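You operate a simulated robot arm through the tools that you are given. There is no shell and no other tool.

Carry out the task below with a simulated robot arm. There is one attempt and no reset: what you move stays moved.

## Task
Blow the old powder from the hose, then set the feed to CUP.
Fine: feed at AIR, booth switch at spray, one long press; switch ends off.
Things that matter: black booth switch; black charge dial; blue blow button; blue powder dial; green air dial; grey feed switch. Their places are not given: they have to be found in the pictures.

It is judged by the outcome, as a careful person would: the job done as asked, and still so three seconds after it is handed in. It fails if anything else is knocked over, pushed out of place, dropped, spilled or broken.

## Robot
A 6-joint arm with a three-finger gripper, fixed in place. Base frame: the origin is at the foot of the arm, x ahead of it, y to its left, z up. Lengths are in mm, angles in degrees, forces in N, time in s.
Its first joint turns from -166.0 to 166.0 degrees. Payload 4.89 kg.
The TCP is the grasp point between the finger pads, 30 mm short of the fingertips. In the tool frame z runs along the fingers and y along their closing line. Largest opening 164 mm; the body of the gripper starts 125 mm behind the TCP.
Orientation is that of the tool frame in the base frame, as a unit quaternion [x, y, z, w]. With the fingers straight down and closing along the base's y, the tool's x points along the base's -x, its y along +y and its z along -z.

## Interface
- The arm moves only by the tool jog_arm. Its argument "commands" is one flat list of numbers, 6 for each row, row after row: the shift along the base's x, y, z in mm, then the turn, a rotation vector about the base's x, y, z in degrees. In form: [dx, dy, dz, wx, wy, wz, dx, dy, dz, wx, wy, wz, ...]. A call has 1 to 20 rows; each row shifts and turns the commanded pose from where the row before left it. "jaw" is the finger opening in mm, from 0 to 164, set as the call begins (left out, the last holds). A row lasts 0.2 s, in which the tool goes at most 50 mm and 8.6 degrees; a call with a longer step from one row to the next is refused whole, and so is a gripper value outside its range. Where a pose cannot be reached the arm comes as near as it can. A force on the tool above 40 N (or 10 N above the force at the start of the call, whichever is more), or a blocked arm, ends the call early, and 0.2 s more pass. The fingers move at their own pace (about 108 mm/s each) and stop on an object; they squeeze with about 42 N. The grip force told is the motor's: it shows also when the fingers shut on nothing. Time passes only in rows, and 0.2 s behind the last, so rows that do not move let the fingers close. The reply holds the time, the measured pose of the TCP, the force on the tool along the base axes, the opening and the grip force, in the units named above and with some noise, with the torque about the TCP (base axes, N m) and any sound that the robot's microphone picked up, and new pictures: "show" is both (left out), scene, wrist or none.
- Cameras (640 x 400 px; columns grow to the right, rows downward): "scene" is fixed at [50.3, -649.8, 1514.4]; the picture's right is [0.91, -0.41, 0.00], its down [-0.15, -0.34, -0.93] and it looks along [0.38, 0.84, -0.37] (base axes); focal length 349 px, centre (320, 200). "wrist" rides on the gripper at [76, -2, -152] in the tool frame; the picture's right is [0.02, 1.00, 0.00], its down [-0.88, 0.02, -0.47] and it looks along [-0.47, 0.01, 0.88] (tool axes); focal length 247 px, centre (320, 200).
- lift_body(by): slides the trunk up (or, below 0, down) by that many mm; the arm rides with it, the base frame stays. It gives what a move gives, with no picture.
- locate(camera, pixels): for up to 12 pixels [column, row] of the newest picture of that camera ("zoom" is the newest enlarged one), the place [x, y, z] in the base frame of the surface seen there, good to about 2 mm. It takes no simulated time.
- enlarge(camera, box): a new picture of the part [left, top, right, bottom] of that camera's present view, enlarged. It takes no simulated time.
- finish_job(): hands the job in; it is judged then, once.

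Unless the task says otherwise, let go and move clear before handing in.

The tools are called after "Request:" as name(argument=value, ...) on one line, values as JSON. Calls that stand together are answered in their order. jog_arm: Moves the arm, as the interface text tells. Its arguments: {"type":"object","properties":{"commands":{"type":"array","items":{"type":"number"}},"jaw":{"type":"number"},"show":{"type":"string","enum":["both","scene","wrist","none"]}},"required":["commands"]} The other tools are called the same way: lift_body (by) slides the trunk up or down; locate (camera, pixels) gives the place of the surface under pixels of a picture; enlarge (camera, box) takes an enlarged picture of a part of a camera's view; finish_job () hands the job in.

At the start:

```text
time_s: 0.0
tool_pos: [302.5, 379.7, 1217.8]
tool_rot: [-0.001, 1.0, 0.001, 0.0]
ft_force: [-0.1, -0.3, 0.4]
moment: [0.02, 0.01, -0.02]
width: 163.9
grip_force: 0.1
trunk travel left (down, up): [-175.0, 215.0]
```

scene: 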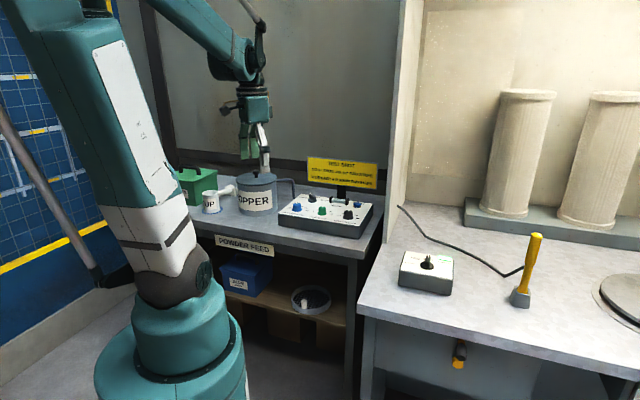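
wrist: 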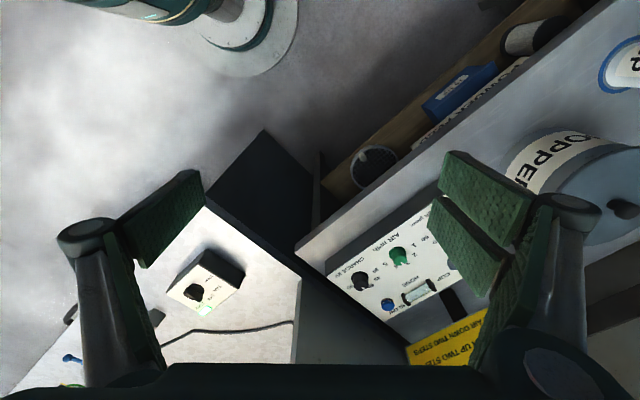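

The scene shows a control box with dials around (325,213), a yellow sign at (343,172), and a separate switch box at (427,270). I'll enlarge these to read them.

Request:
enlarge(camera="scene", box=[270, 150, 390, 245])

Request:
enlarge(camera="scene", box=[390, 230, 560, 330])

Request:
enlarge(camera="wrist", box=[320, 190, 520, 370])

Request:
enlarge(camera="wrist", box=[140, 220, 300, 340])

```text
4.21 times, centred on (330, 198) of scene
```

zoom: 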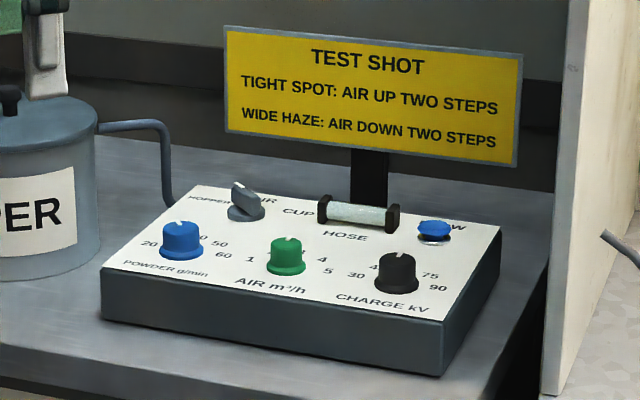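

```text
3.76 times, centred on (475, 280) of scene
```

zoom: 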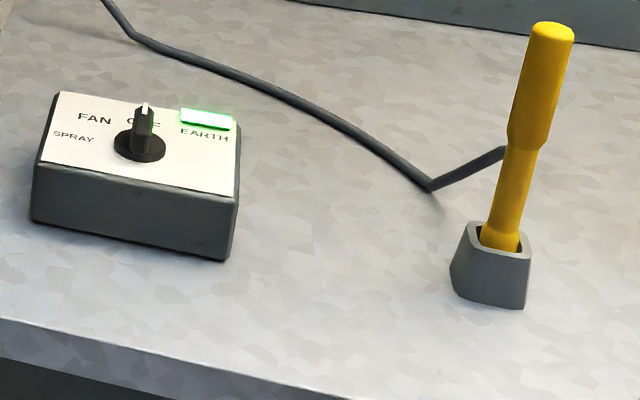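

```text
2.22 times, centred on (420, 280) of wrist
```

zoom: 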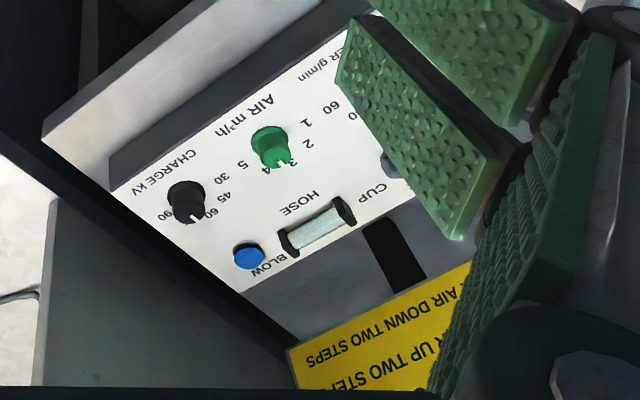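

```text
3.33 times, centred on (220, 280) of wrist
```

zoom: 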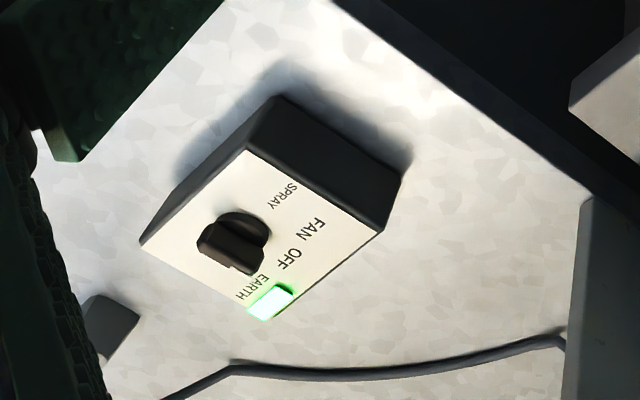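

The panel has a grey feed switch (HOPPER/AIR/CUP), a blue BLOW button, and a hose window; the booth box has SPRAY/FAN/OFF with the pointer near OFF. I'll locate the key parts.

Request:
enlarge(camera="scene", box=[290, 185, 365, 230])

Request:
locate(camera="scene", pixels=[[427, 262], [401, 283], [446, 295], [454, 258], [405, 252], [520, 300], [535, 240], [415, 215], [362, 280], [440, 215]])

```text
8.53 times, centred on (328, 208) of scene
```

zoom: 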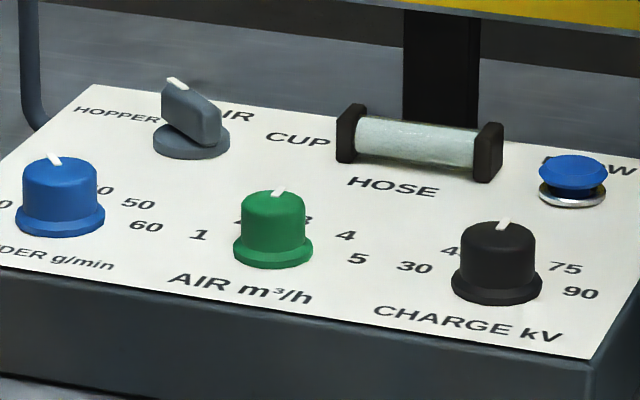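

```text
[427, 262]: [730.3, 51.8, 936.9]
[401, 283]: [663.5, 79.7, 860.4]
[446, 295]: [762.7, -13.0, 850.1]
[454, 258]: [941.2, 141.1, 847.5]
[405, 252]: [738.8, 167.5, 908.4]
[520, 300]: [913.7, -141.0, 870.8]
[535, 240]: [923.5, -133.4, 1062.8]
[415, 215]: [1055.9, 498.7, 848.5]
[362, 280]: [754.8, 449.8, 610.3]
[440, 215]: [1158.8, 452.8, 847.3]
```

The zoom shows the feed switch at (190,125) with its white mark toward HOPPER. I'll locate the panel features in this zoom.

Request:
locate(camera="zoom", pixels=[[176, 82], [195, 120], [190, 150], [215, 145], [572, 172], [573, 205], [350, 130], [490, 150], [120, 115], [238, 117], [298, 138], [420, 75]])

Request:
enlarge(camera="scene", box=[395, 245, 459, 285])

```text
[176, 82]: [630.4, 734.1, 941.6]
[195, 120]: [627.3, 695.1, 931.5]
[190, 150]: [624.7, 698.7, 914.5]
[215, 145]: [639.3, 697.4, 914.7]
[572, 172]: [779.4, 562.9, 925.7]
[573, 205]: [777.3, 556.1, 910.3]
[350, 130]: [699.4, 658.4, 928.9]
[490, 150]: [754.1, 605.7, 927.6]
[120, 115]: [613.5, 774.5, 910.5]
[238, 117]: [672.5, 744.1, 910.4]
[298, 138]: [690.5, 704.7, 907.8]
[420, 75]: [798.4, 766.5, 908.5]
```

```text
10.00 times, centred on (427, 265) of scene
```

zoom: 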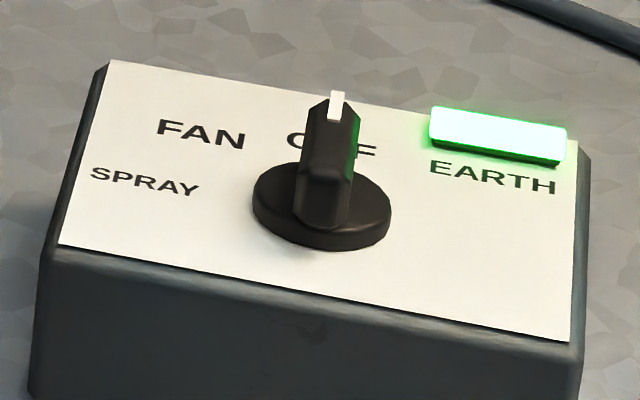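

The booth switch pointer (338,100) points near OFF, and the green EARTH lamp is lit. I'll locate booth features plus obstacles (sign, hopper, partition).

Request:
locate(camera="zoom", pixels=[[338, 98], [325, 150], [322, 190], [272, 215], [370, 220], [145, 182], [200, 133], [360, 148], [60, 240], [568, 335], [112, 65], [500, 135]])

Request:
locate(camera="scene", pixels=[[308, 158], [377, 164], [375, 188], [308, 180], [257, 175], [240, 178], [273, 178], [293, 185], [400, 150], [390, 230], [360, 236], [281, 218]])

```text
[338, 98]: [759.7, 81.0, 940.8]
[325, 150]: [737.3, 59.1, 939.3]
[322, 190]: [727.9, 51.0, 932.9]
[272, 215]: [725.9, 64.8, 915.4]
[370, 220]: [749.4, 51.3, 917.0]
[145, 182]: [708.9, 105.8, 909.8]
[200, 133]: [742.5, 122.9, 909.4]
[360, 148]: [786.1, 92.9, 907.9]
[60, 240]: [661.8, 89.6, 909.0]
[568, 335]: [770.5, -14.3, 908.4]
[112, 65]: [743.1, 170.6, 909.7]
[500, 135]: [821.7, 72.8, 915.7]
```

```text
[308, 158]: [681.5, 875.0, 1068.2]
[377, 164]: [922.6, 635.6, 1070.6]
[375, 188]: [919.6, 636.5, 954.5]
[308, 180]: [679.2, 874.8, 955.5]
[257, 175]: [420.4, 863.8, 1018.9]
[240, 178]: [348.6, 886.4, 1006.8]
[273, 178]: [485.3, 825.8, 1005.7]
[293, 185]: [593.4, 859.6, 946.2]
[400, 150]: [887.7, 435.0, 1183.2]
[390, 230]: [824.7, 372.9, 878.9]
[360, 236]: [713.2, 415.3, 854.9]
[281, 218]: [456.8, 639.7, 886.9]
```

The feed switch is at about (632,705) with top z≈941, pointing along base +y (HOPPER). The booth switch is at about (741,64), pointing 45° (OFF). I'll move above the feed switch, turning +90° so the fingers close along x, and narrow the jaws.

Request:
jog_arm(commands=[30, 29.5, -8, 0, 0, 8.2, 30, 29.5, -8, 0, 0, 8.2, 30, 29.5, -8, 0, 0, 8.2, 30, 29.5, -8, 0, 0, 8.2, 30, 29.5, -8, 0, 0, 8.2, 30, 29.5, -8, 0, 0, 8.2, 30, 29.5, -8, 0, 0, 8.2, 30, 29.5, -8, 0, 0, 8.2, 30, 29.5, -8, 0, 0, 8.2, 30, 29.5, -8, 0, 0, 8.2, 30, 29.5, -8, 0, 0, 8, 0, 0, 0, 0, 0, 0], jaw=60)

```text
time_s: 2.6
tool_pos: [634.7, 704.0, 1129.0]
tool_rot: [0.708, -0.706, 0.0, 0.001]
ft_force: [1.1, 1.1, 0.3]
moment: [-0.1, 0.13, 0.01]
width: 60.2
grip_force: 0.0
trunk travel left (down, up): [-175.0, 215.0]
```

scene: 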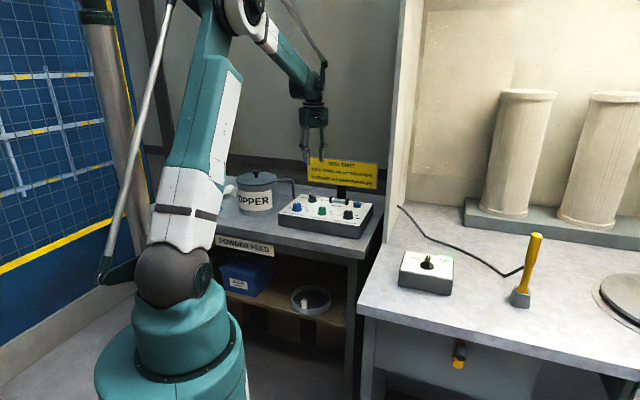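
wrist: 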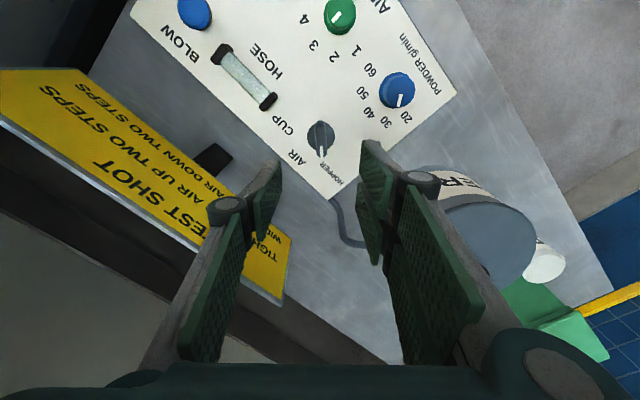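

The wrist view shows the feed switch at (320,138) with white mark toward HOPPER. I'll enlarge it and locate it.

Request:
enlarge(camera="wrist", box=[270, 95, 366, 155])

```text
6.67 times, centred on (318, 125) of wrist
```

zoom: 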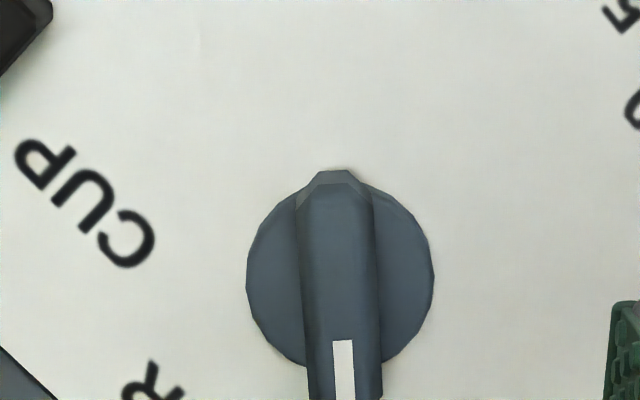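

Request:
enlarge(camera="wrist", box=[256, 100, 384, 180])

Request:
locate(camera="wrist", pixels=[[320, 125], [315, 140], [326, 140], [321, 150], [309, 138], [333, 138], [323, 155], [300, 158], [283, 125], [338, 172], [193, 12], [397, 90]])

```text
5.00 times, centred on (320, 140) of wrist
```

zoom: 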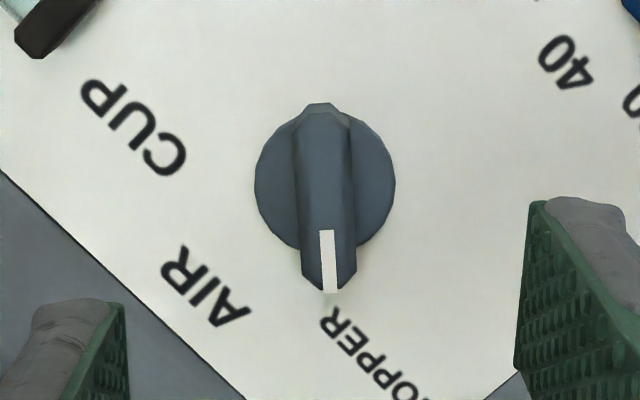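

```text
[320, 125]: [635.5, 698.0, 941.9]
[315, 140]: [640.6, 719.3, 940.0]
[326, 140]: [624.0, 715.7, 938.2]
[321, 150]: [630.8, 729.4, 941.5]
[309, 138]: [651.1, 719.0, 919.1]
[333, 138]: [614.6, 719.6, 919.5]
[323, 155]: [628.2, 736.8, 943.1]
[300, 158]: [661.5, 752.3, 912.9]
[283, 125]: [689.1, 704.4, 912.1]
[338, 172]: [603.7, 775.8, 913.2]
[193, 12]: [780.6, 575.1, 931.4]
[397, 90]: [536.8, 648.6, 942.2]
```

The feed switch axis appears near (633,717) with the bar at roughly 95–100° base. I'll sample more points for precision.

Request:
locate(camera="zoom", pixels=[[322, 118], [322, 150], [325, 180], [327, 210], [328, 240], [330, 270], [332, 286], [298, 180], [350, 180], [306, 270], [352, 265], [258, 180]])

Request:
locate(camera="zoom", pixels=[[393, 180], [265, 145], [385, 145], [280, 235], [372, 235], [205, 288], [135, 127], [378, 362], [95, 95], [170, 155], [180, 265], [235, 312]])

```text
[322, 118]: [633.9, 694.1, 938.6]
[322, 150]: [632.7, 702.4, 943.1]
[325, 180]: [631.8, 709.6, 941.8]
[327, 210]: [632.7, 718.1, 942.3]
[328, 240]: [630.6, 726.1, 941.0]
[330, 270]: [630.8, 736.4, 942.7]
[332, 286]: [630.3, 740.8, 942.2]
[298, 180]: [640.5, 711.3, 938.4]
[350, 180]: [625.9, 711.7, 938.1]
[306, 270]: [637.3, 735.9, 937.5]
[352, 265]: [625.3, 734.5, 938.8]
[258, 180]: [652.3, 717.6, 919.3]
```

```text
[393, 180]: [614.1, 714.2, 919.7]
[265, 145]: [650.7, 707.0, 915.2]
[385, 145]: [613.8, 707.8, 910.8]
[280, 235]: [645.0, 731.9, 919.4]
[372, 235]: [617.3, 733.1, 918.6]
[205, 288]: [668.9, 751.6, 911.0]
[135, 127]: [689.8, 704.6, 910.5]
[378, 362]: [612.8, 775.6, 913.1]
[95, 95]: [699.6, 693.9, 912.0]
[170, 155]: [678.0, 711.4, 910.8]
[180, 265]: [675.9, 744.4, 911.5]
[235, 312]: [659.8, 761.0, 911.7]
```

The switch axis is at about (632.5,716.5), bar at 94.4°, bar top z≈942, flange top z≈919. I'll align over it and descend to z≈1000 first to verify.

Request:
jog_arm(commands=[-2.2, 12.5, -20, 0, 0, 4.4, 0, 0, -30, 0, 0, 0, 0, 0, -30, 0, 0, 0, 0, 0, -30, 0, 0, 0, 0, 0, -20, 0, 0, 0, 0, 0, 0, 0, 0, 0], jaw=50)

```text
time_s: 4.0
tool_pos: [628.9, 716.3, 998.7]
tool_rot: [0.733, -0.68, -0.001, 0.0]
ft_force: [1.1, 1.2, -0.7]
moment: [-0.02, 0.02, 0.01]
width: 50.0
grip_force: 0.1
trunk travel left (down, up): [-175.0, 215.0]
```

scene: 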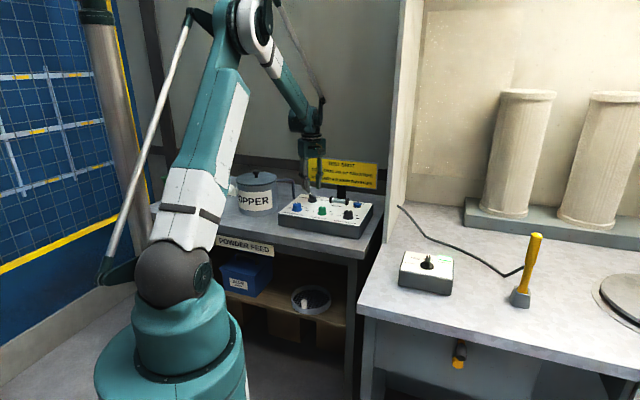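
wrist: 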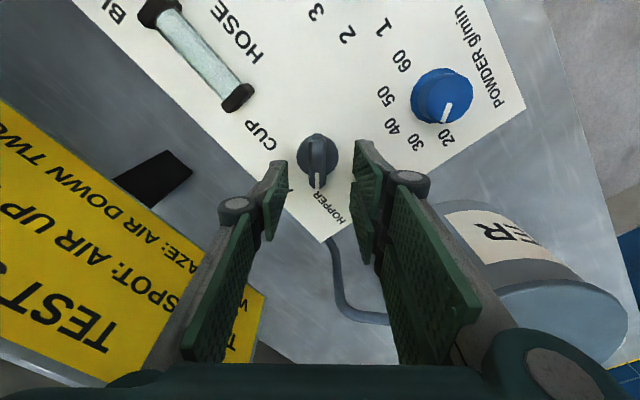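

Commanded pose is ~(630.3,716.7,999.8). The switch at (318,158) sits between the fingers; I'll enlarge and locate again to refine.

Request:
enlarge(camera="wrist", box=[256, 120, 384, 200])

```text
5.00 times, centred on (320, 160) of wrist
```

zoom: 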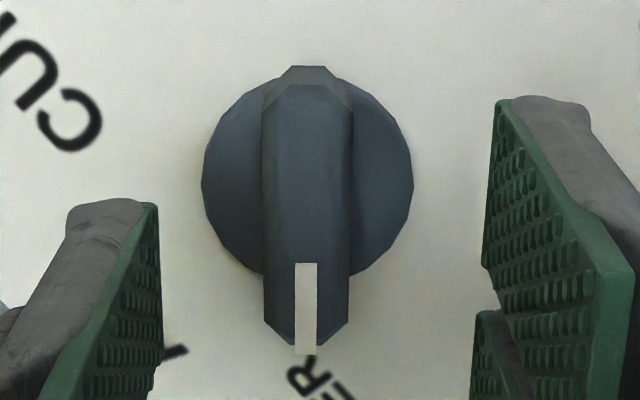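

Request:
locate(camera="zoom", pixels=[[306, 90], [306, 150], [306, 200], [306, 250], [306, 320], [270, 200], [345, 200], [205, 180], [411, 180], [150, 220], [490, 120], [480, 320]])

```text
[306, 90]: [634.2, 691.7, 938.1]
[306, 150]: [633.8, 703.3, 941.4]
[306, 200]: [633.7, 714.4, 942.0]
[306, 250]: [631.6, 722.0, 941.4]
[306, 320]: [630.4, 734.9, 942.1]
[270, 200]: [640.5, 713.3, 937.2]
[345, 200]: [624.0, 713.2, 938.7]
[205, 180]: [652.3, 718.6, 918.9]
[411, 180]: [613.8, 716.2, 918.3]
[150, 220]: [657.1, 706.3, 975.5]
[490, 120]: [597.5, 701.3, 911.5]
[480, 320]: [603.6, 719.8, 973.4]
```

Finger pads at x≈657 and 604 centre on 630.3, while the switch axis is x≈632.8. I'll shift +2.5 mm, descend to z≈954, then close.

Request:
jog_arm(commands=[2.5, 0, -10, 0, 0, 0, 0, 0, -18, 0, 0, 0, 0, 0, -18, 0, 0, 0, 0, 0, 0, 0, 0, 0], jaw=50)

Request:
jog_arm(commands=[0, 0, 0, 0, 0, 0, 0, 0, 0, 0, 0, 0, 0, 0, 0, 0, 0, 0], jaw=10)

```text
time_s: 5.0
tool_pos: [634.7, 716.2, 951.2]
tool_rot: [0.734, -0.679, -0.001, 0.0]
ft_force: [0.3, 0.6, 0.6]
moment: [0.02, 0.03, 0.01]
width: 50.0
grip_force: 0.1
trunk travel left (down, up): [-175.0, 215.0]
```

scene: 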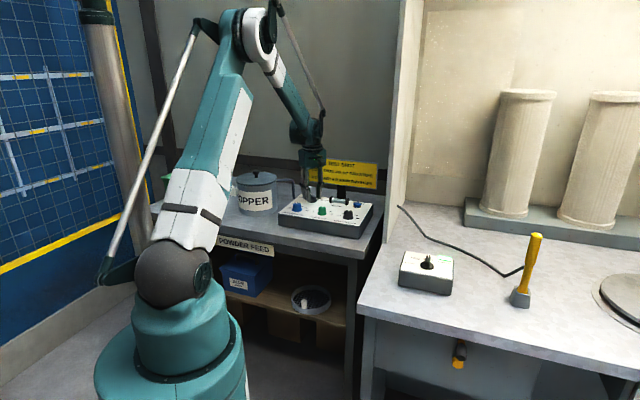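
wrist: 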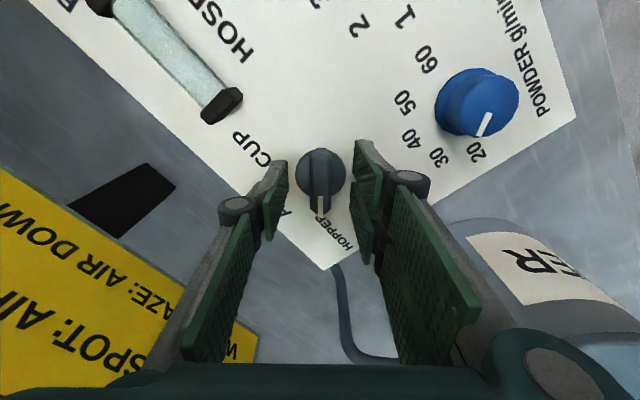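

```text
time_s: 5.8
tool_pos: [633.4, 715.7, 951.4]
tool_rot: [0.733, -0.68, -0.001, 0.001]
ft_force: [-7.3, -1.7, -7.1]
moment: [0.02, 0.21, -0.02]
width: 15.8
grip_force: 44.9
trunk travel left (down, up): [-175.0, 215.0]
```

scene: 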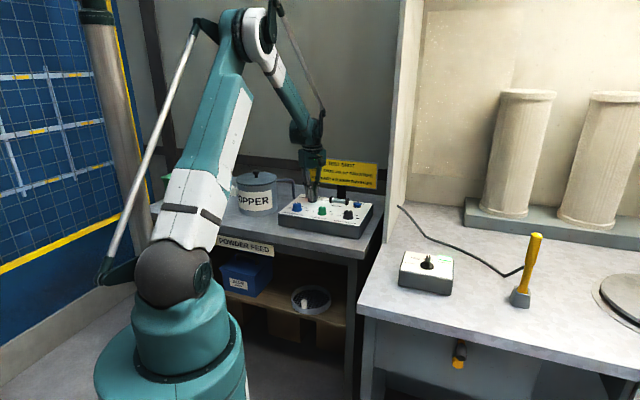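
wrist: 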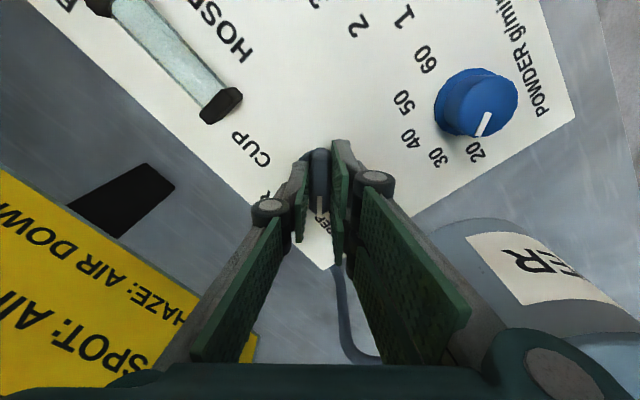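

Gripped the bar (width 15.8 mm, 45 N). Now turning clockwise about 50° toward AIR.

Request:
jog_arm(commands=[0, 0, 0, 0, 0, -7, 0, 0, 0, 0, 0, -7, 0, 0, 0, 0, 0, -7, 0, 0, 0, 0, 0, -7, 0, 0, 0, 0, 0, -7, 0, 0, 0, 0, 0, -7, 0, 0, 0, 0, 0, -7, 0, 0, 0, 0, 0, 0])

```text
time_s: 6.4
tool_pos: [632.9, 717.6, 950.7]
tool_rot: [-0.648, 0.762, 0.0, -0.002]
ft_force: [-5.5, 0.9, -12.2]
moment: [0.2, 0.11, -0.01]
width: 15.7
grip_force: 44.9
trunk travel left (down, up): [-175.0, 215.0]
stopped in row 3: the force on the tool passed its limit at 43 N (the readings are from after the stop); the commanded pose is now the measured one
```

scene: 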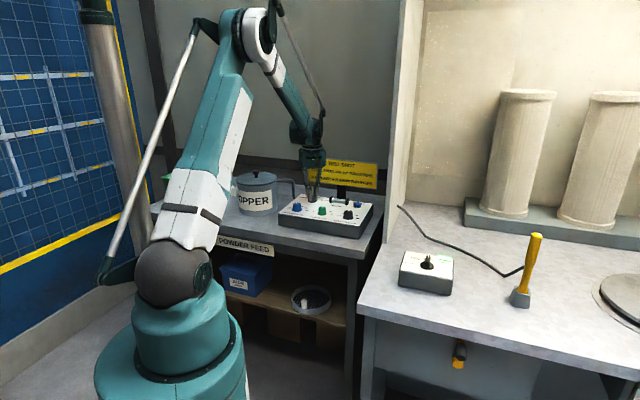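
wrist: 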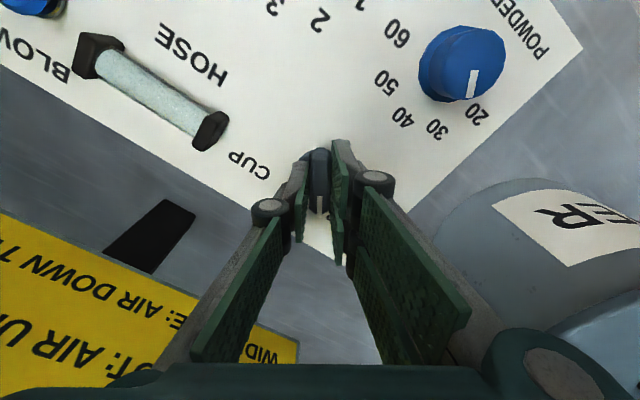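

The turn stopped at 43 N after about 13.5°. The grip holds; I'll raise 1.5 mm and continue more gently in small steps.

Request:
jog_arm(commands=[0, -0.8, 1.5, 0, 0, 0, 0, 0, 0, 0, 0, -3, 0, 0, 0, 0, 0, -3, 0, 0, 0, 0, 0, -3, 0, 0, 0, 0, 0, -3, 0, 0, 0, 0, 0, 0], show="wrist")

```text
time_s: 7.4
tool_pos: [632.3, 715.4, 951.5]
tool_rot: [-0.598, 0.801, 0.001, -0.002]
ft_force: [-1.1, 3.1, -21.1]
moment: [0.79, -0.16, -0.02]
width: 15.8
grip_force: 44.7
trunk travel left (down, up): [-175.0, 215.0]
stopped in row 4: the force on the tool passed its limit at 40 N (the readings are from after the stop); the commanded pose is now the measured one
```

wrist: 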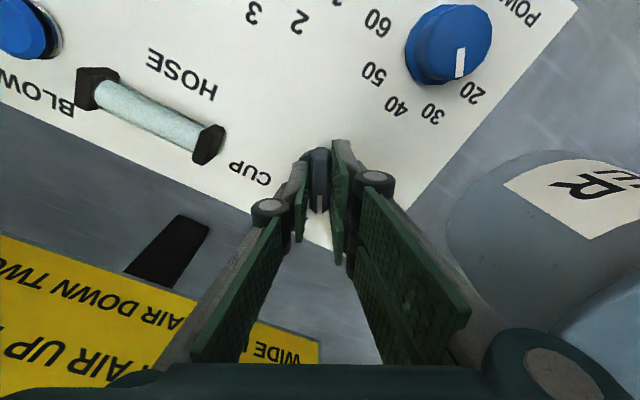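

Raising increased the downward pull (Fz −21 N), so the grip wants to sit lower. Total turn is now about 21°. I'll lower 2.5 mm and continue in 2.5° steps.

Request:
jog_arm(commands=[0, 0, -2.5, 0, 0, 0, 0, 0, 0, 0, 0, -1.5, 0, 0, 0, 0, 0, -2, 0, 0, 0, 0, 0, -2.5, 0, 0, 0, 0, 0, -2.5, 0, 0, 0, 0, 0, -2.5, 0, 0, 0, 0, 0, 0], show="wrist")

```text
time_s: 8.4
tool_pos: [632.5, 716.0, 952.3]
tool_rot: [-0.56, 0.829, 0.001, -0.001]
ft_force: [-5.4, 1.0, 17.2]
moment: [-0.22, 0.31, 0.02]
width: 15.9
grip_force: 44.7
trunk travel left (down, up): [-175.0, 215.0]
stopped in row 4: the force on the tool passed its limit at 42 N (the readings are from after the stop); the commanded pose is now the measured one
```

wrist: 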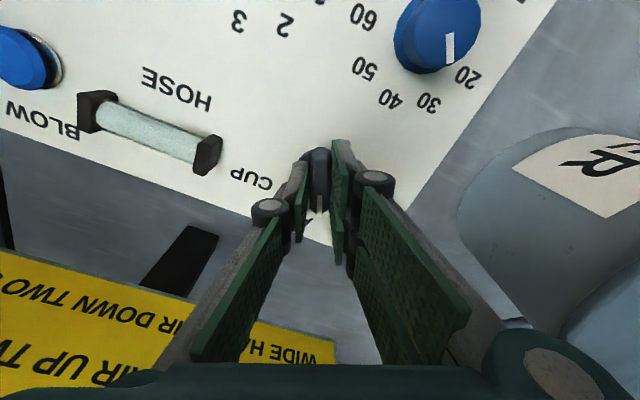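

Turned about 26° so far; vertical stress from the clamped grip is using up the force limit. I'll loosen the jaws to about 18.5 mm so the fingers push the bar around without clamping, and see how forces settle.

Request:
jog_arm(commands=[0, 0, 0, 0, 0, 0, 0, 0, 0, 0, 0, 0], jaw=18.5, show="wrist")

```text
time_s: 9.0
tool_pos: [633.8, 717.5, 951.4]
tool_rot: [-0.56, 0.829, 0.001, -0.001]
ft_force: [0.2, -0.4, -0.6]
moment: [0.0, 0.02, 0.03]
width: 18.8
grip_force: 0.0
trunk travel left (down, up): [-175.0, 215.0]
```

wrist: 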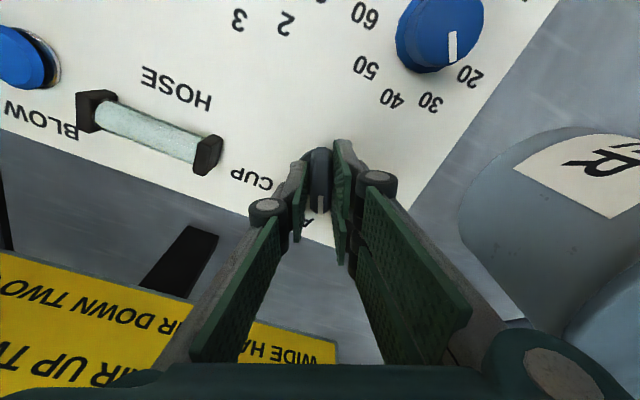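

Forces are now ~0 with loose jaws at 18.8 mm. Continuing the turn about 23° toward AIR in 3° steps.

Request:
jog_arm(commands=[0, 0, 0, 0, 0, -3, 0, 0, 0, 0, 0, -3, 0, 0, 0, 0, 0, -3, 0, 0, 0, 0, 0, -3, 0, 0, 0, 0, 0, -3, 0, 0, 0, 0, 0, -3, 0, 0, 0, 0, 0, -3, 0, 0, 0, 0, 0, 0], show="wrist")

```text
time_s: 10.8
tool_pos: [632.9, 716.8, 951.6]
tool_rot: [-0.4, 0.917, 0.001, -0.001]
ft_force: [-0.9, 2.0, 0.0]
moment: [0.0, 0.04, -0.04]
width: 18.9
grip_force: 0.3
trunk travel left (down, up): [-175.0, 215.0]
```

wrist: 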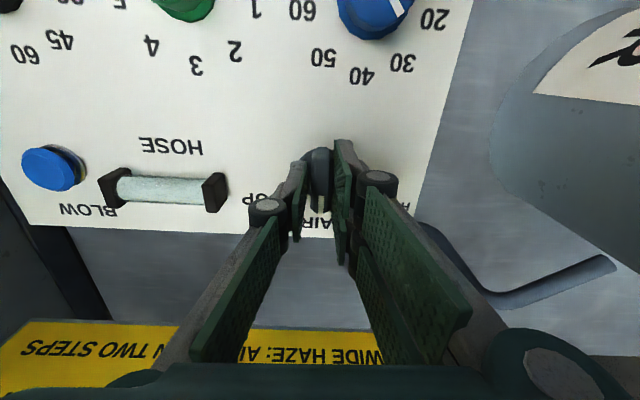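

The turn went smoothly; the panel text is now nearly square in the wrist view. I'll enlarge the switch to see where it points.

Request:
enlarge(camera="wrist", box=[256, 130, 384, 250])

```text
3.33 times, centred on (320, 190) of wrist
```

zoom: 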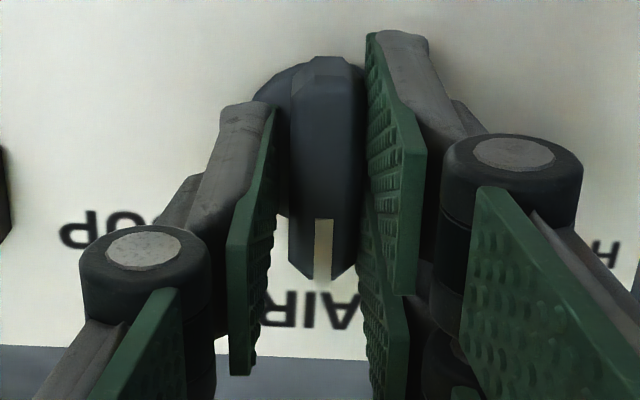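

The bar appears pointed at AIR. I'll open the jaws, lift, and check.

Request:
jog_arm(commands=[0, 0, 0, 0, 0, 0, 0, 0, 0, 0, 0, 0, 0, 0, 25, 0, 0, 0, 0, 0, 40, 0, 0, 0, 0, 0, 40, 0, 0, 0, 0, 0, 0, 0, 0, 0], jaw=50)

Request:
enlarge(camera="wrist", box=[240, 90, 400, 190])

```text
time_s: 12.2
tool_pos: [632.6, 719.0, 1055.7]
tool_rot: [-0.399, 0.917, 0.002, 0.0]
ft_force: [-0.1, 0.3, -0.3]
moment: [0.05, -0.06, 0.01]
width: 50.1
grip_force: 0.0
trunk travel left (down, up): [-175.0, 215.0]
```

scene: 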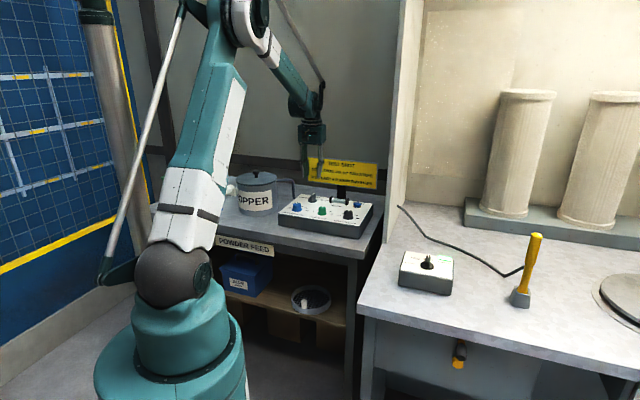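
wrist: 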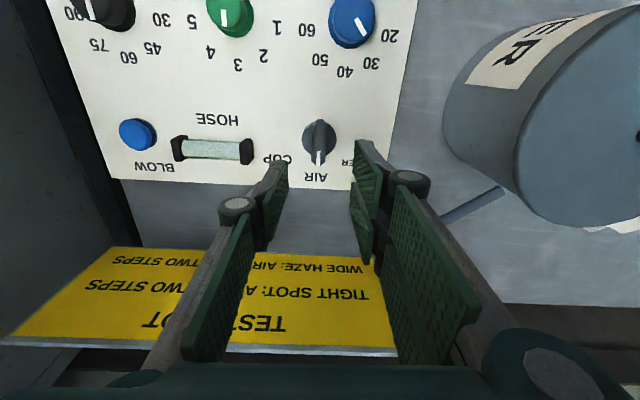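

```text
4.00 times, centred on (320, 140) of wrist
```

zoom: 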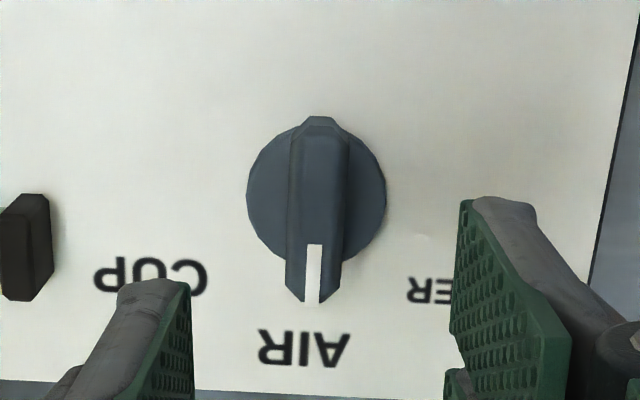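

The switch points at AIR (zoom mark at (314,275), label at (305,347)). I'll measure the bar angle against the panel axes and locate the BLOW button too.

Request:
locate(camera="zoom", pixels=[[320, 130], [318, 170], [317, 200], [316, 230], [314, 260], [313, 290], [249, 195], [385, 195], [305, 347]])

Request:
locate(camera="wrist", pixels=[[118, 176], [250, 186], [88, 120], [65, 60], [137, 134], [122, 133], [153, 133], [137, 119], [137, 148], [184, 149], [246, 152], [232, 10]])

Request:
enlarge(camera="wrist", box=[100, 100, 260, 200])

```text
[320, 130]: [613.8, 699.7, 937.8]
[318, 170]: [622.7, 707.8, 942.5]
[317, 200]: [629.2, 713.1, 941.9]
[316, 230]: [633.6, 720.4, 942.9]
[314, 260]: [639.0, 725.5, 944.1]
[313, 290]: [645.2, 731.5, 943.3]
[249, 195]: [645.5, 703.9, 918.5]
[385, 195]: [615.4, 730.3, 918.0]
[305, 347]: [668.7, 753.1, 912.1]
```

```text
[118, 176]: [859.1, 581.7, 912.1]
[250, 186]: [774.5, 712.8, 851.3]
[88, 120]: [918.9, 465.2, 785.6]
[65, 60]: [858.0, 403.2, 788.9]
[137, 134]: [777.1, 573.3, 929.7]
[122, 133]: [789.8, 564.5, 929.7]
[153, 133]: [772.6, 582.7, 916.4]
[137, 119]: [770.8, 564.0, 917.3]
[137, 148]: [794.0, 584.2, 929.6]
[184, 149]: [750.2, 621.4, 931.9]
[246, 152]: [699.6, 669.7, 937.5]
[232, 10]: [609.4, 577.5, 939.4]
```

```text
4.00 times, centred on (180, 150) of wrist
```

zoom: 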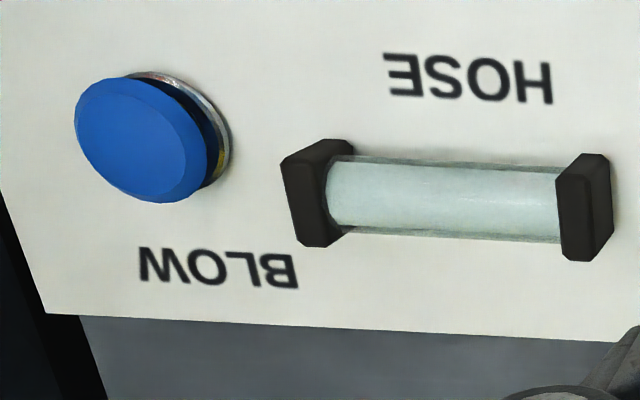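

The feed switch bar is at 45.4°, squarely on AIR; the hose window still shows powder. Next I go to the booth switch, retracting first to clear the partition corner near (825,373).

Request:
jog_arm(commands=[-28.8, -33.2, 5, 0, 0, -2.1, -28.8, -33.2, 5, 0, 0, 0, -28.8, -33.2, 5, 0, 0, 0, -28.8, -33.2, 5, 0, 0, 0, -28.8, -33.2, 0, 0, 0, 0, -28.8, -33.2, 0, 0, 0, 0, 23.44, -37.73, 0, 0, 0, 0, 23.44, -37.73, 0, 0, 0, 0, 23.44, -37.73, 0, 0, 0, 0, 23.44, -37.73, 0, 0, 0, 0, 23.44, -37.73, 0, 0, 0, 0, 23.44, -37.73, 0, 0, 0, 0, 23.44, -37.73, 0, 0, 0, 0, 23.44, -37.73, 0, 0, 0, 0, 23.44, -37.73, 0, 0, 0, 0, 23.44, -37.73, 0, 0, 0, 0, 23.44, -37.73, 0, 0, 0, 0, 23.44, -37.73, 0, 0, 0, 0, 0, 0, 0, 0, 0, 0])

Request:
enlarge(camera="wrist", box=[240, 80, 400, 180])

```text
time_s: 16.2
tool_pos: [744.6, 67.2, 1074.5]
tool_rot: [-0.382, 0.924, 0.001, -0.001]
ft_force: [-0.3, 0.3, -0.4]
moment: [0.04, 0.03, -0.01]
width: 50.2
grip_force: 0.1
trunk travel left (down, up): [-175.0, 215.0]
```

scene: 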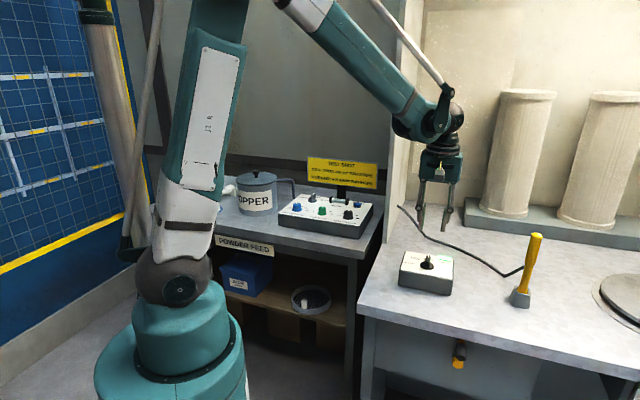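
wrist: 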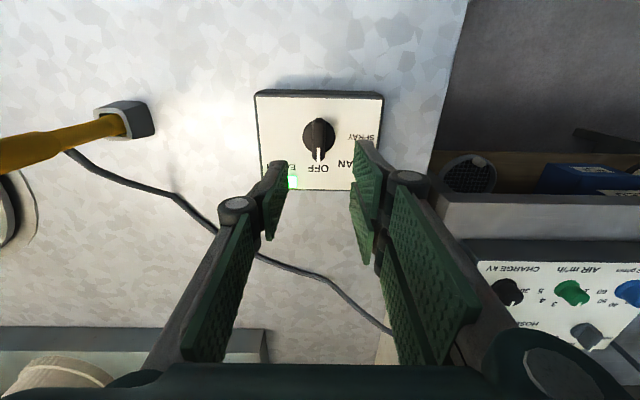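

```text
4.00 times, centred on (320, 130) of wrist
```

zoom: 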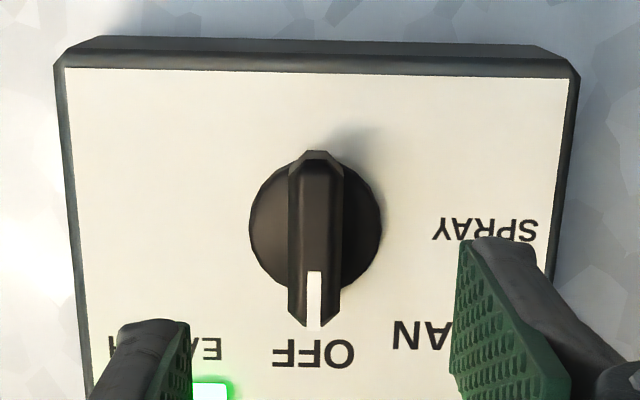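

The switch is at OFF with SPRAY about 90° counter-clockwise (seen from above). I'll measure its axis accurately.

Request:
locate(camera="zoom", pixels=[[317, 160], [316, 200], [315, 230], [315, 260], [314, 290], [313, 318], [252, 228], [380, 228], [295, 230], [340, 230], [485, 232], [313, 352]])

Request:
locate(camera="zoom", pixels=[[68, 70], [565, 82], [85, 330], [420, 335], [265, 185], [370, 190], [262, 262], [368, 262]])

```text
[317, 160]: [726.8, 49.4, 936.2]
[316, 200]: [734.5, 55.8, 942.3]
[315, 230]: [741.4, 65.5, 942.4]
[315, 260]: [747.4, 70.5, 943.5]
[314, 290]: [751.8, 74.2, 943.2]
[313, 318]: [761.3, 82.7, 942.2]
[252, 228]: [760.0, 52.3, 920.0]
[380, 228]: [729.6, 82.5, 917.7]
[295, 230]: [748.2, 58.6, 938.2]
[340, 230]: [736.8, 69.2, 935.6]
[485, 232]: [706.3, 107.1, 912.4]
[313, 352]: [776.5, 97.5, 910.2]
```

```text
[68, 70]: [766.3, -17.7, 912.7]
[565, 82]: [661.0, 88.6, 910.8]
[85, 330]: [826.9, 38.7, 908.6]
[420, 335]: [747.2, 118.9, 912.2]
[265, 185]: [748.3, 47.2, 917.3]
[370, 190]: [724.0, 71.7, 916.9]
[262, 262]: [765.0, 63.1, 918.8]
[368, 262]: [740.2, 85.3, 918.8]
```

The booth switch axis is about (744.5,66.7), bar at 44°, bar width ~15.6 mm, top z≈942. I'll descend to z≈1000 and compare finger positions with the bar.

Request:
jog_arm(commands=[1.5, 1.2, -37, 0, 0, 0, 0, 0, -37, 0, 0, 0, 0, 0, 0, 0, 0, 0], jaw=50, show="wrist")

Request:
enlarge(camera="wrist", box=[256, 120, 384, 200])

```text
time_s: 17.0
tool_pos: [745.2, 71.5, 999.7]
tool_rot: [-0.383, 0.924, 0.001, -0.001]
ft_force: [0.5, 0.1, -0.3]
moment: [0.02, 0.05, 0.01]
width: 50.0
grip_force: 0.0
trunk travel left (down, up): [-175.0, 215.0]
```

wrist: 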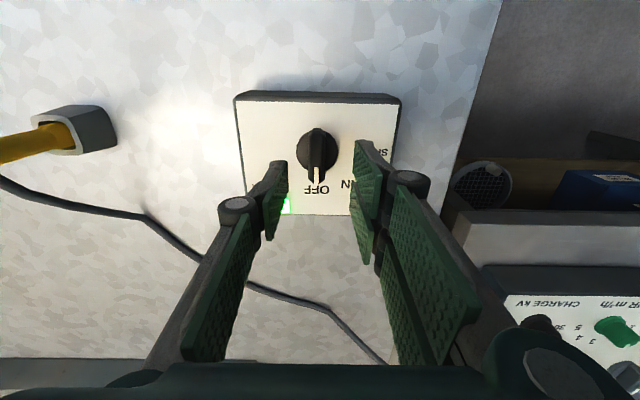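

```text
5.00 times, centred on (320, 160) of wrist
```

zoom: 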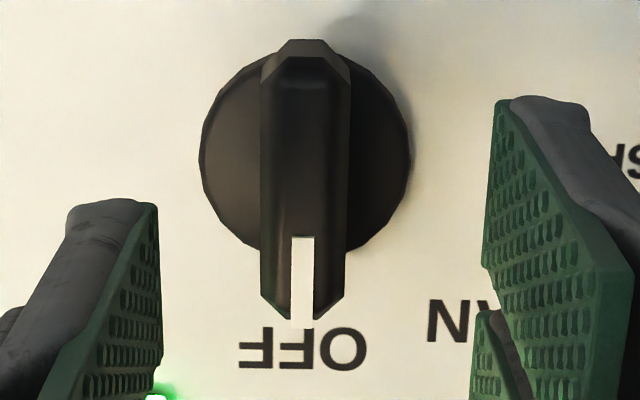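

The bar sits slightly toward the camera and to the left of the jaw centre. I'll locate the pads and the bar together.

Request:
locate(camera="zoom", pixels=[[305, 70], [305, 120], [305, 160], [305, 200], [303, 250], [302, 300], [203, 155], [410, 155], [150, 220], [495, 120], [480, 320], [155, 300]])

```text
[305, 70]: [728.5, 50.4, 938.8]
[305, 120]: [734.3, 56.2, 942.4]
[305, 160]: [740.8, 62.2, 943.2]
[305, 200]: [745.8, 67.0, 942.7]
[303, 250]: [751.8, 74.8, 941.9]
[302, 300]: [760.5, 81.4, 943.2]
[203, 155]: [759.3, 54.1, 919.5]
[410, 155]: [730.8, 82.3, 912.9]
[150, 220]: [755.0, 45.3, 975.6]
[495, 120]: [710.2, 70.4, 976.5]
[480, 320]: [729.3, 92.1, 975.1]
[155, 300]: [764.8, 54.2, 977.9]
```

The pads put the true TCP near (745.4,72), and the switch axis is near (744.6,66.6). I'll shift (−0.8,−5.4), descend 47 mm, then narrow the jaws to 18.5 mm.

Request:
jog_arm(commands=[-0.8, -5.4, -12, 0, 0, 0, 0, 0, -18, 0, 0, 0, 0, 0, -17, 0, 0, 0, 0, 0, 0, 0, 0, 0], jaw=50, show="wrist")

Request:
enlarge(camera="wrist", box=[240, 120, 400, 220])

```text
time_s: 18.0
tool_pos: [741.6, 61.6, 955.6]
tool_rot: [-0.383, 0.924, 0.001, -0.001]
ft_force: [0.1, 0.1, 0.5]
moment: [-0.04, -0.03, 0.0]
width: 50.2
grip_force: 0.1
trunk travel left (down, up): [-175.0, 215.0]
```

wrist: 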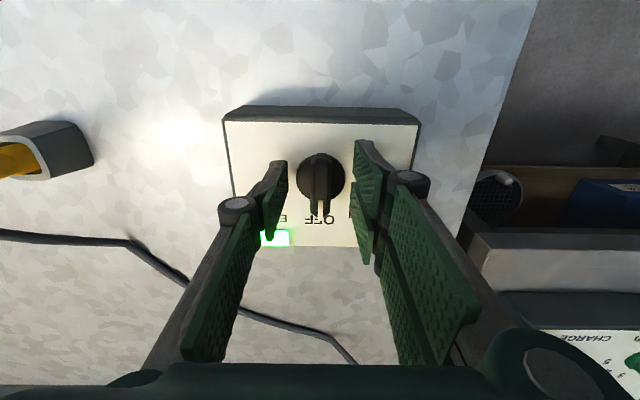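

```text
4.00 times, centred on (320, 170) of wrist
```

zoom: 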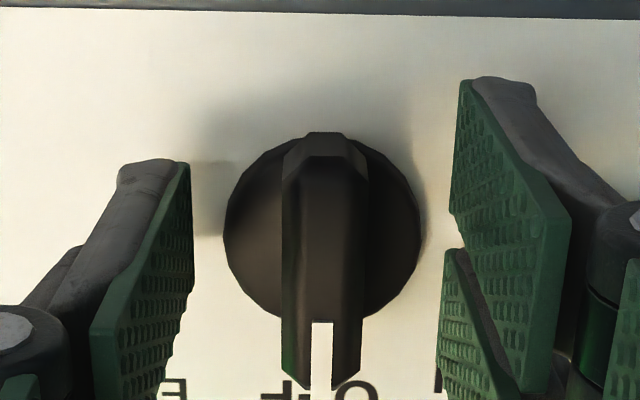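

The measured pose reads (741.6,61.6), noisier than expected, so I'll check alignment with locate again.

Request:
locate(camera="zoom", pixels=[[324, 160], [324, 220], [323, 280], [322, 330], [322, 375], [228, 230], [420, 230], [180, 180], [460, 100], [445, 270], [290, 230], [362, 230]])

```text
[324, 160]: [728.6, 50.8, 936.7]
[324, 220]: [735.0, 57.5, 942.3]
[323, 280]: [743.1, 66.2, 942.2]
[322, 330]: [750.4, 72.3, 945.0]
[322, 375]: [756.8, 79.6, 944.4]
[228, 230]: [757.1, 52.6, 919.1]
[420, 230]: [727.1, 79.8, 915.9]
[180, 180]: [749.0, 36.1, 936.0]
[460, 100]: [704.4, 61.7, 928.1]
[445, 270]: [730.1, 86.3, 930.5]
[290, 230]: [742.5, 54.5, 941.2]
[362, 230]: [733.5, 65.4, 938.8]
```

The bar at wrist column ~321, row ~186 matches the tool axis projection at this height, so the jaws are centred. I'll narrow the jaws to 18.5 mm and check forces.

Request:
jog_arm(commands=[0, 0, 0, 0, 0, 0, 0, 0, 0, 0, 0, 0, 0, 0, 0, 0, 0, 0], jaw=18.5, show="wrist")

Request:
enlarge(camera="wrist", box=[256, 130, 384, 210])

```text
time_s: 18.8
tool_pos: [741.7, 62.2, 956.2]
tool_rot: [-0.382, 0.924, 0.001, -0.001]
ft_force: [-1.2, -0.8, 1.1]
moment: [-0.01, -0.04, -0.01]
width: 18.6
grip_force: 0.2
trunk travel left (down, up): [-175.0, 215.0]
```

wrist: 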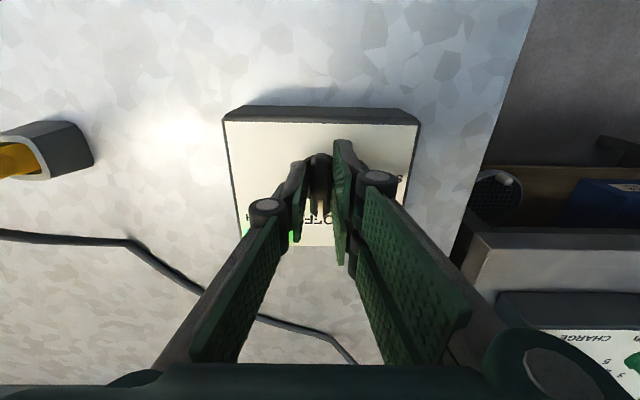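

```text
5.00 times, centred on (320, 170) of wrist
```

zoom: 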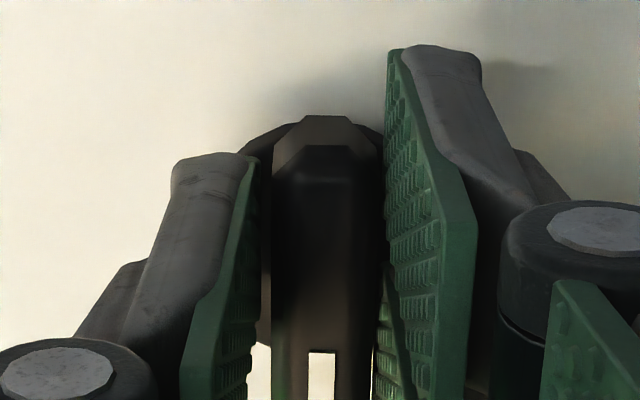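

The flange centre projects ~4 mm farther along the bar than the tool axis, consistent with the measured pose (741.7,62.2) versus axis (744.3,66). I'll slide along the bar by (+2.8,+3.2) and then turn +90° in 3° steps.

Request:
jog_arm(commands=[2.8, 3.2, 0, 0, 0, 0, 0, 0, 0, 0, 0, 0, 0, 0, 0, 0, 0, 3, 0, 0, 0, 0, 0, 3, 0, 0, 0, 0, 0, 3, 0, 0, 0, 0, 0, 3, 0, 0, 0, 0, 0, 3, 0, 0, 0, 0, 0, 0], show="wrist")

```text
time_s: 20.6
tool_pos: [743.2, 63.3, 955.0]
tool_rot: [-0.5, 0.866, 0.001, 0.0]
ft_force: [-0.2, -0.2, -0.8]
moment: [-0.02, -0.01, -0.03]
width: 19.1
grip_force: 0.6
trunk travel left (down, up): [-175.0, 215.0]
```

wrist: 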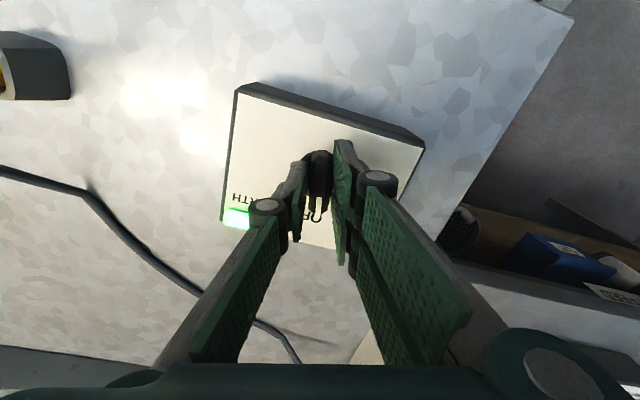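

The bar is turning smoothly with negligible force. Continuing.

Request:
jog_arm(commands=[0.3, 0.5, 0, 0, 0, 3, 0, 0, 0, 0, 0, 3, 0, 0, 0, 0, 0, 3, 0, 0, 0, 0, 0, 3, 0, 0, 0, 0, 0, 3, 0, 0, 0, 0, 0, 3, 0, 0, 0, 0, 0, 3, 0, 0, 0, 0, 0, 3, 0, 0, 0, 0, 0, 3, 0, 0, 0, 0, 0, 3, 0, 0, 0, 0, 0, 0], show="wrist")

Request:
enlarge(camera="wrist", box=[220, 110, 396, 220])

```text
time_s: 23.0
tool_pos: [743.4, 63.4, 955.1]
tool_rot: [-0.707, 0.707, 0.001, -0.001]
ft_force: [3.9, 1.2, 1.7]
moment: [0.05, -0.12, 0.0]
width: 20.0
grip_force: 2.0
trunk travel left (down, up): [-175.0, 215.0]
```

wrist: 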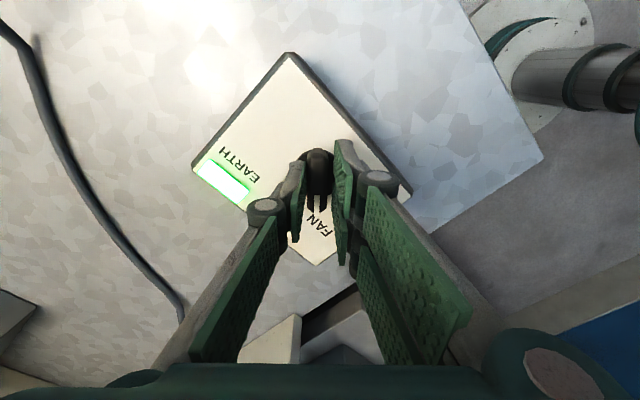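

```text
3.64 times, centred on (308, 165) of wrist
```

zoom: 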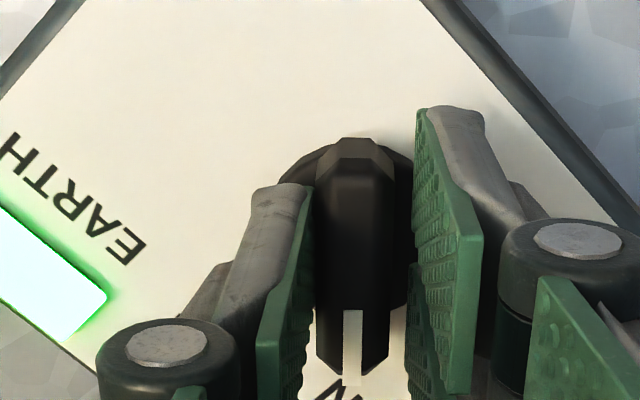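

At FAN (tool 270°) with a +3.9 N x reaction; I'll ease +0.8 mm in x and turn the remaining 45° to SPRAY.

Request:
jog_arm(commands=[0.8, 0.8, 0, 0, 0, 3, 0, 0, 0, 0, 0, 3, 0, 0, 0, 0, 0, 3, 0, 0, 0, 0, 0, 3, 0, 0, 0, 0, 0, 3, 0, 0, 0, 0, 0, 3, 0, 0, 0, 0, 0, 3, 0, 0, 0, 0, 0, 3, 0, 0, 0, 0, 0, 3, 0, 0, 0, 0, 0, 3, 0, 0, 0, 0, 0, 3, 0, 0, 0, 0, 0, 3, 0, 0, 0, 0, 0, 3, 0, 0, 0, 0, 0, 3, 0, 0, 0, 0, 0, 3, 0, 0, 0, 0, 0, 0], show="wrist")

Request:
enlarge(camera="wrist", box=[220, 110, 396, 220])

```text
time_s: 26.4
tool_pos: [746.9, 65.3, 955.8]
tool_rot: [0.924, -0.383, 0.0, 0.002]
ft_force: [0.5, -0.1, 0.4]
moment: [-0.01, -0.02, 0.01]
width: 18.5
grip_force: 0.0
trunk travel left (down, up): [-175.0, 215.0]
```

wrist: 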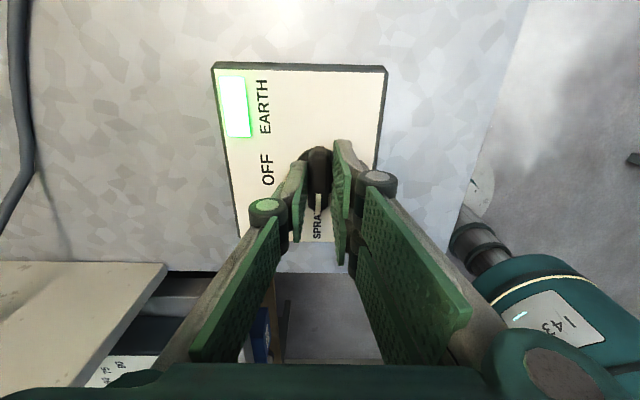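

```text
3.64 times, centred on (308, 165) of wrist
```

zoom: 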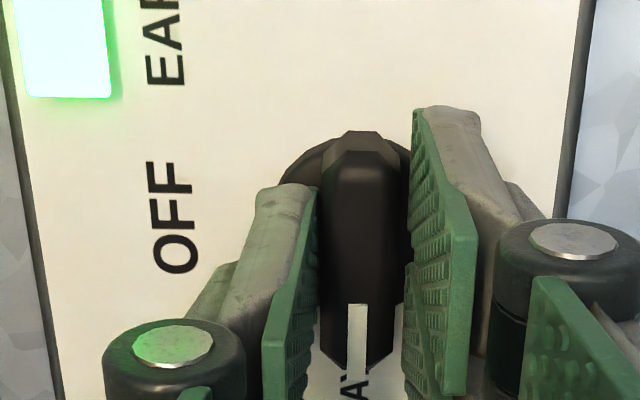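

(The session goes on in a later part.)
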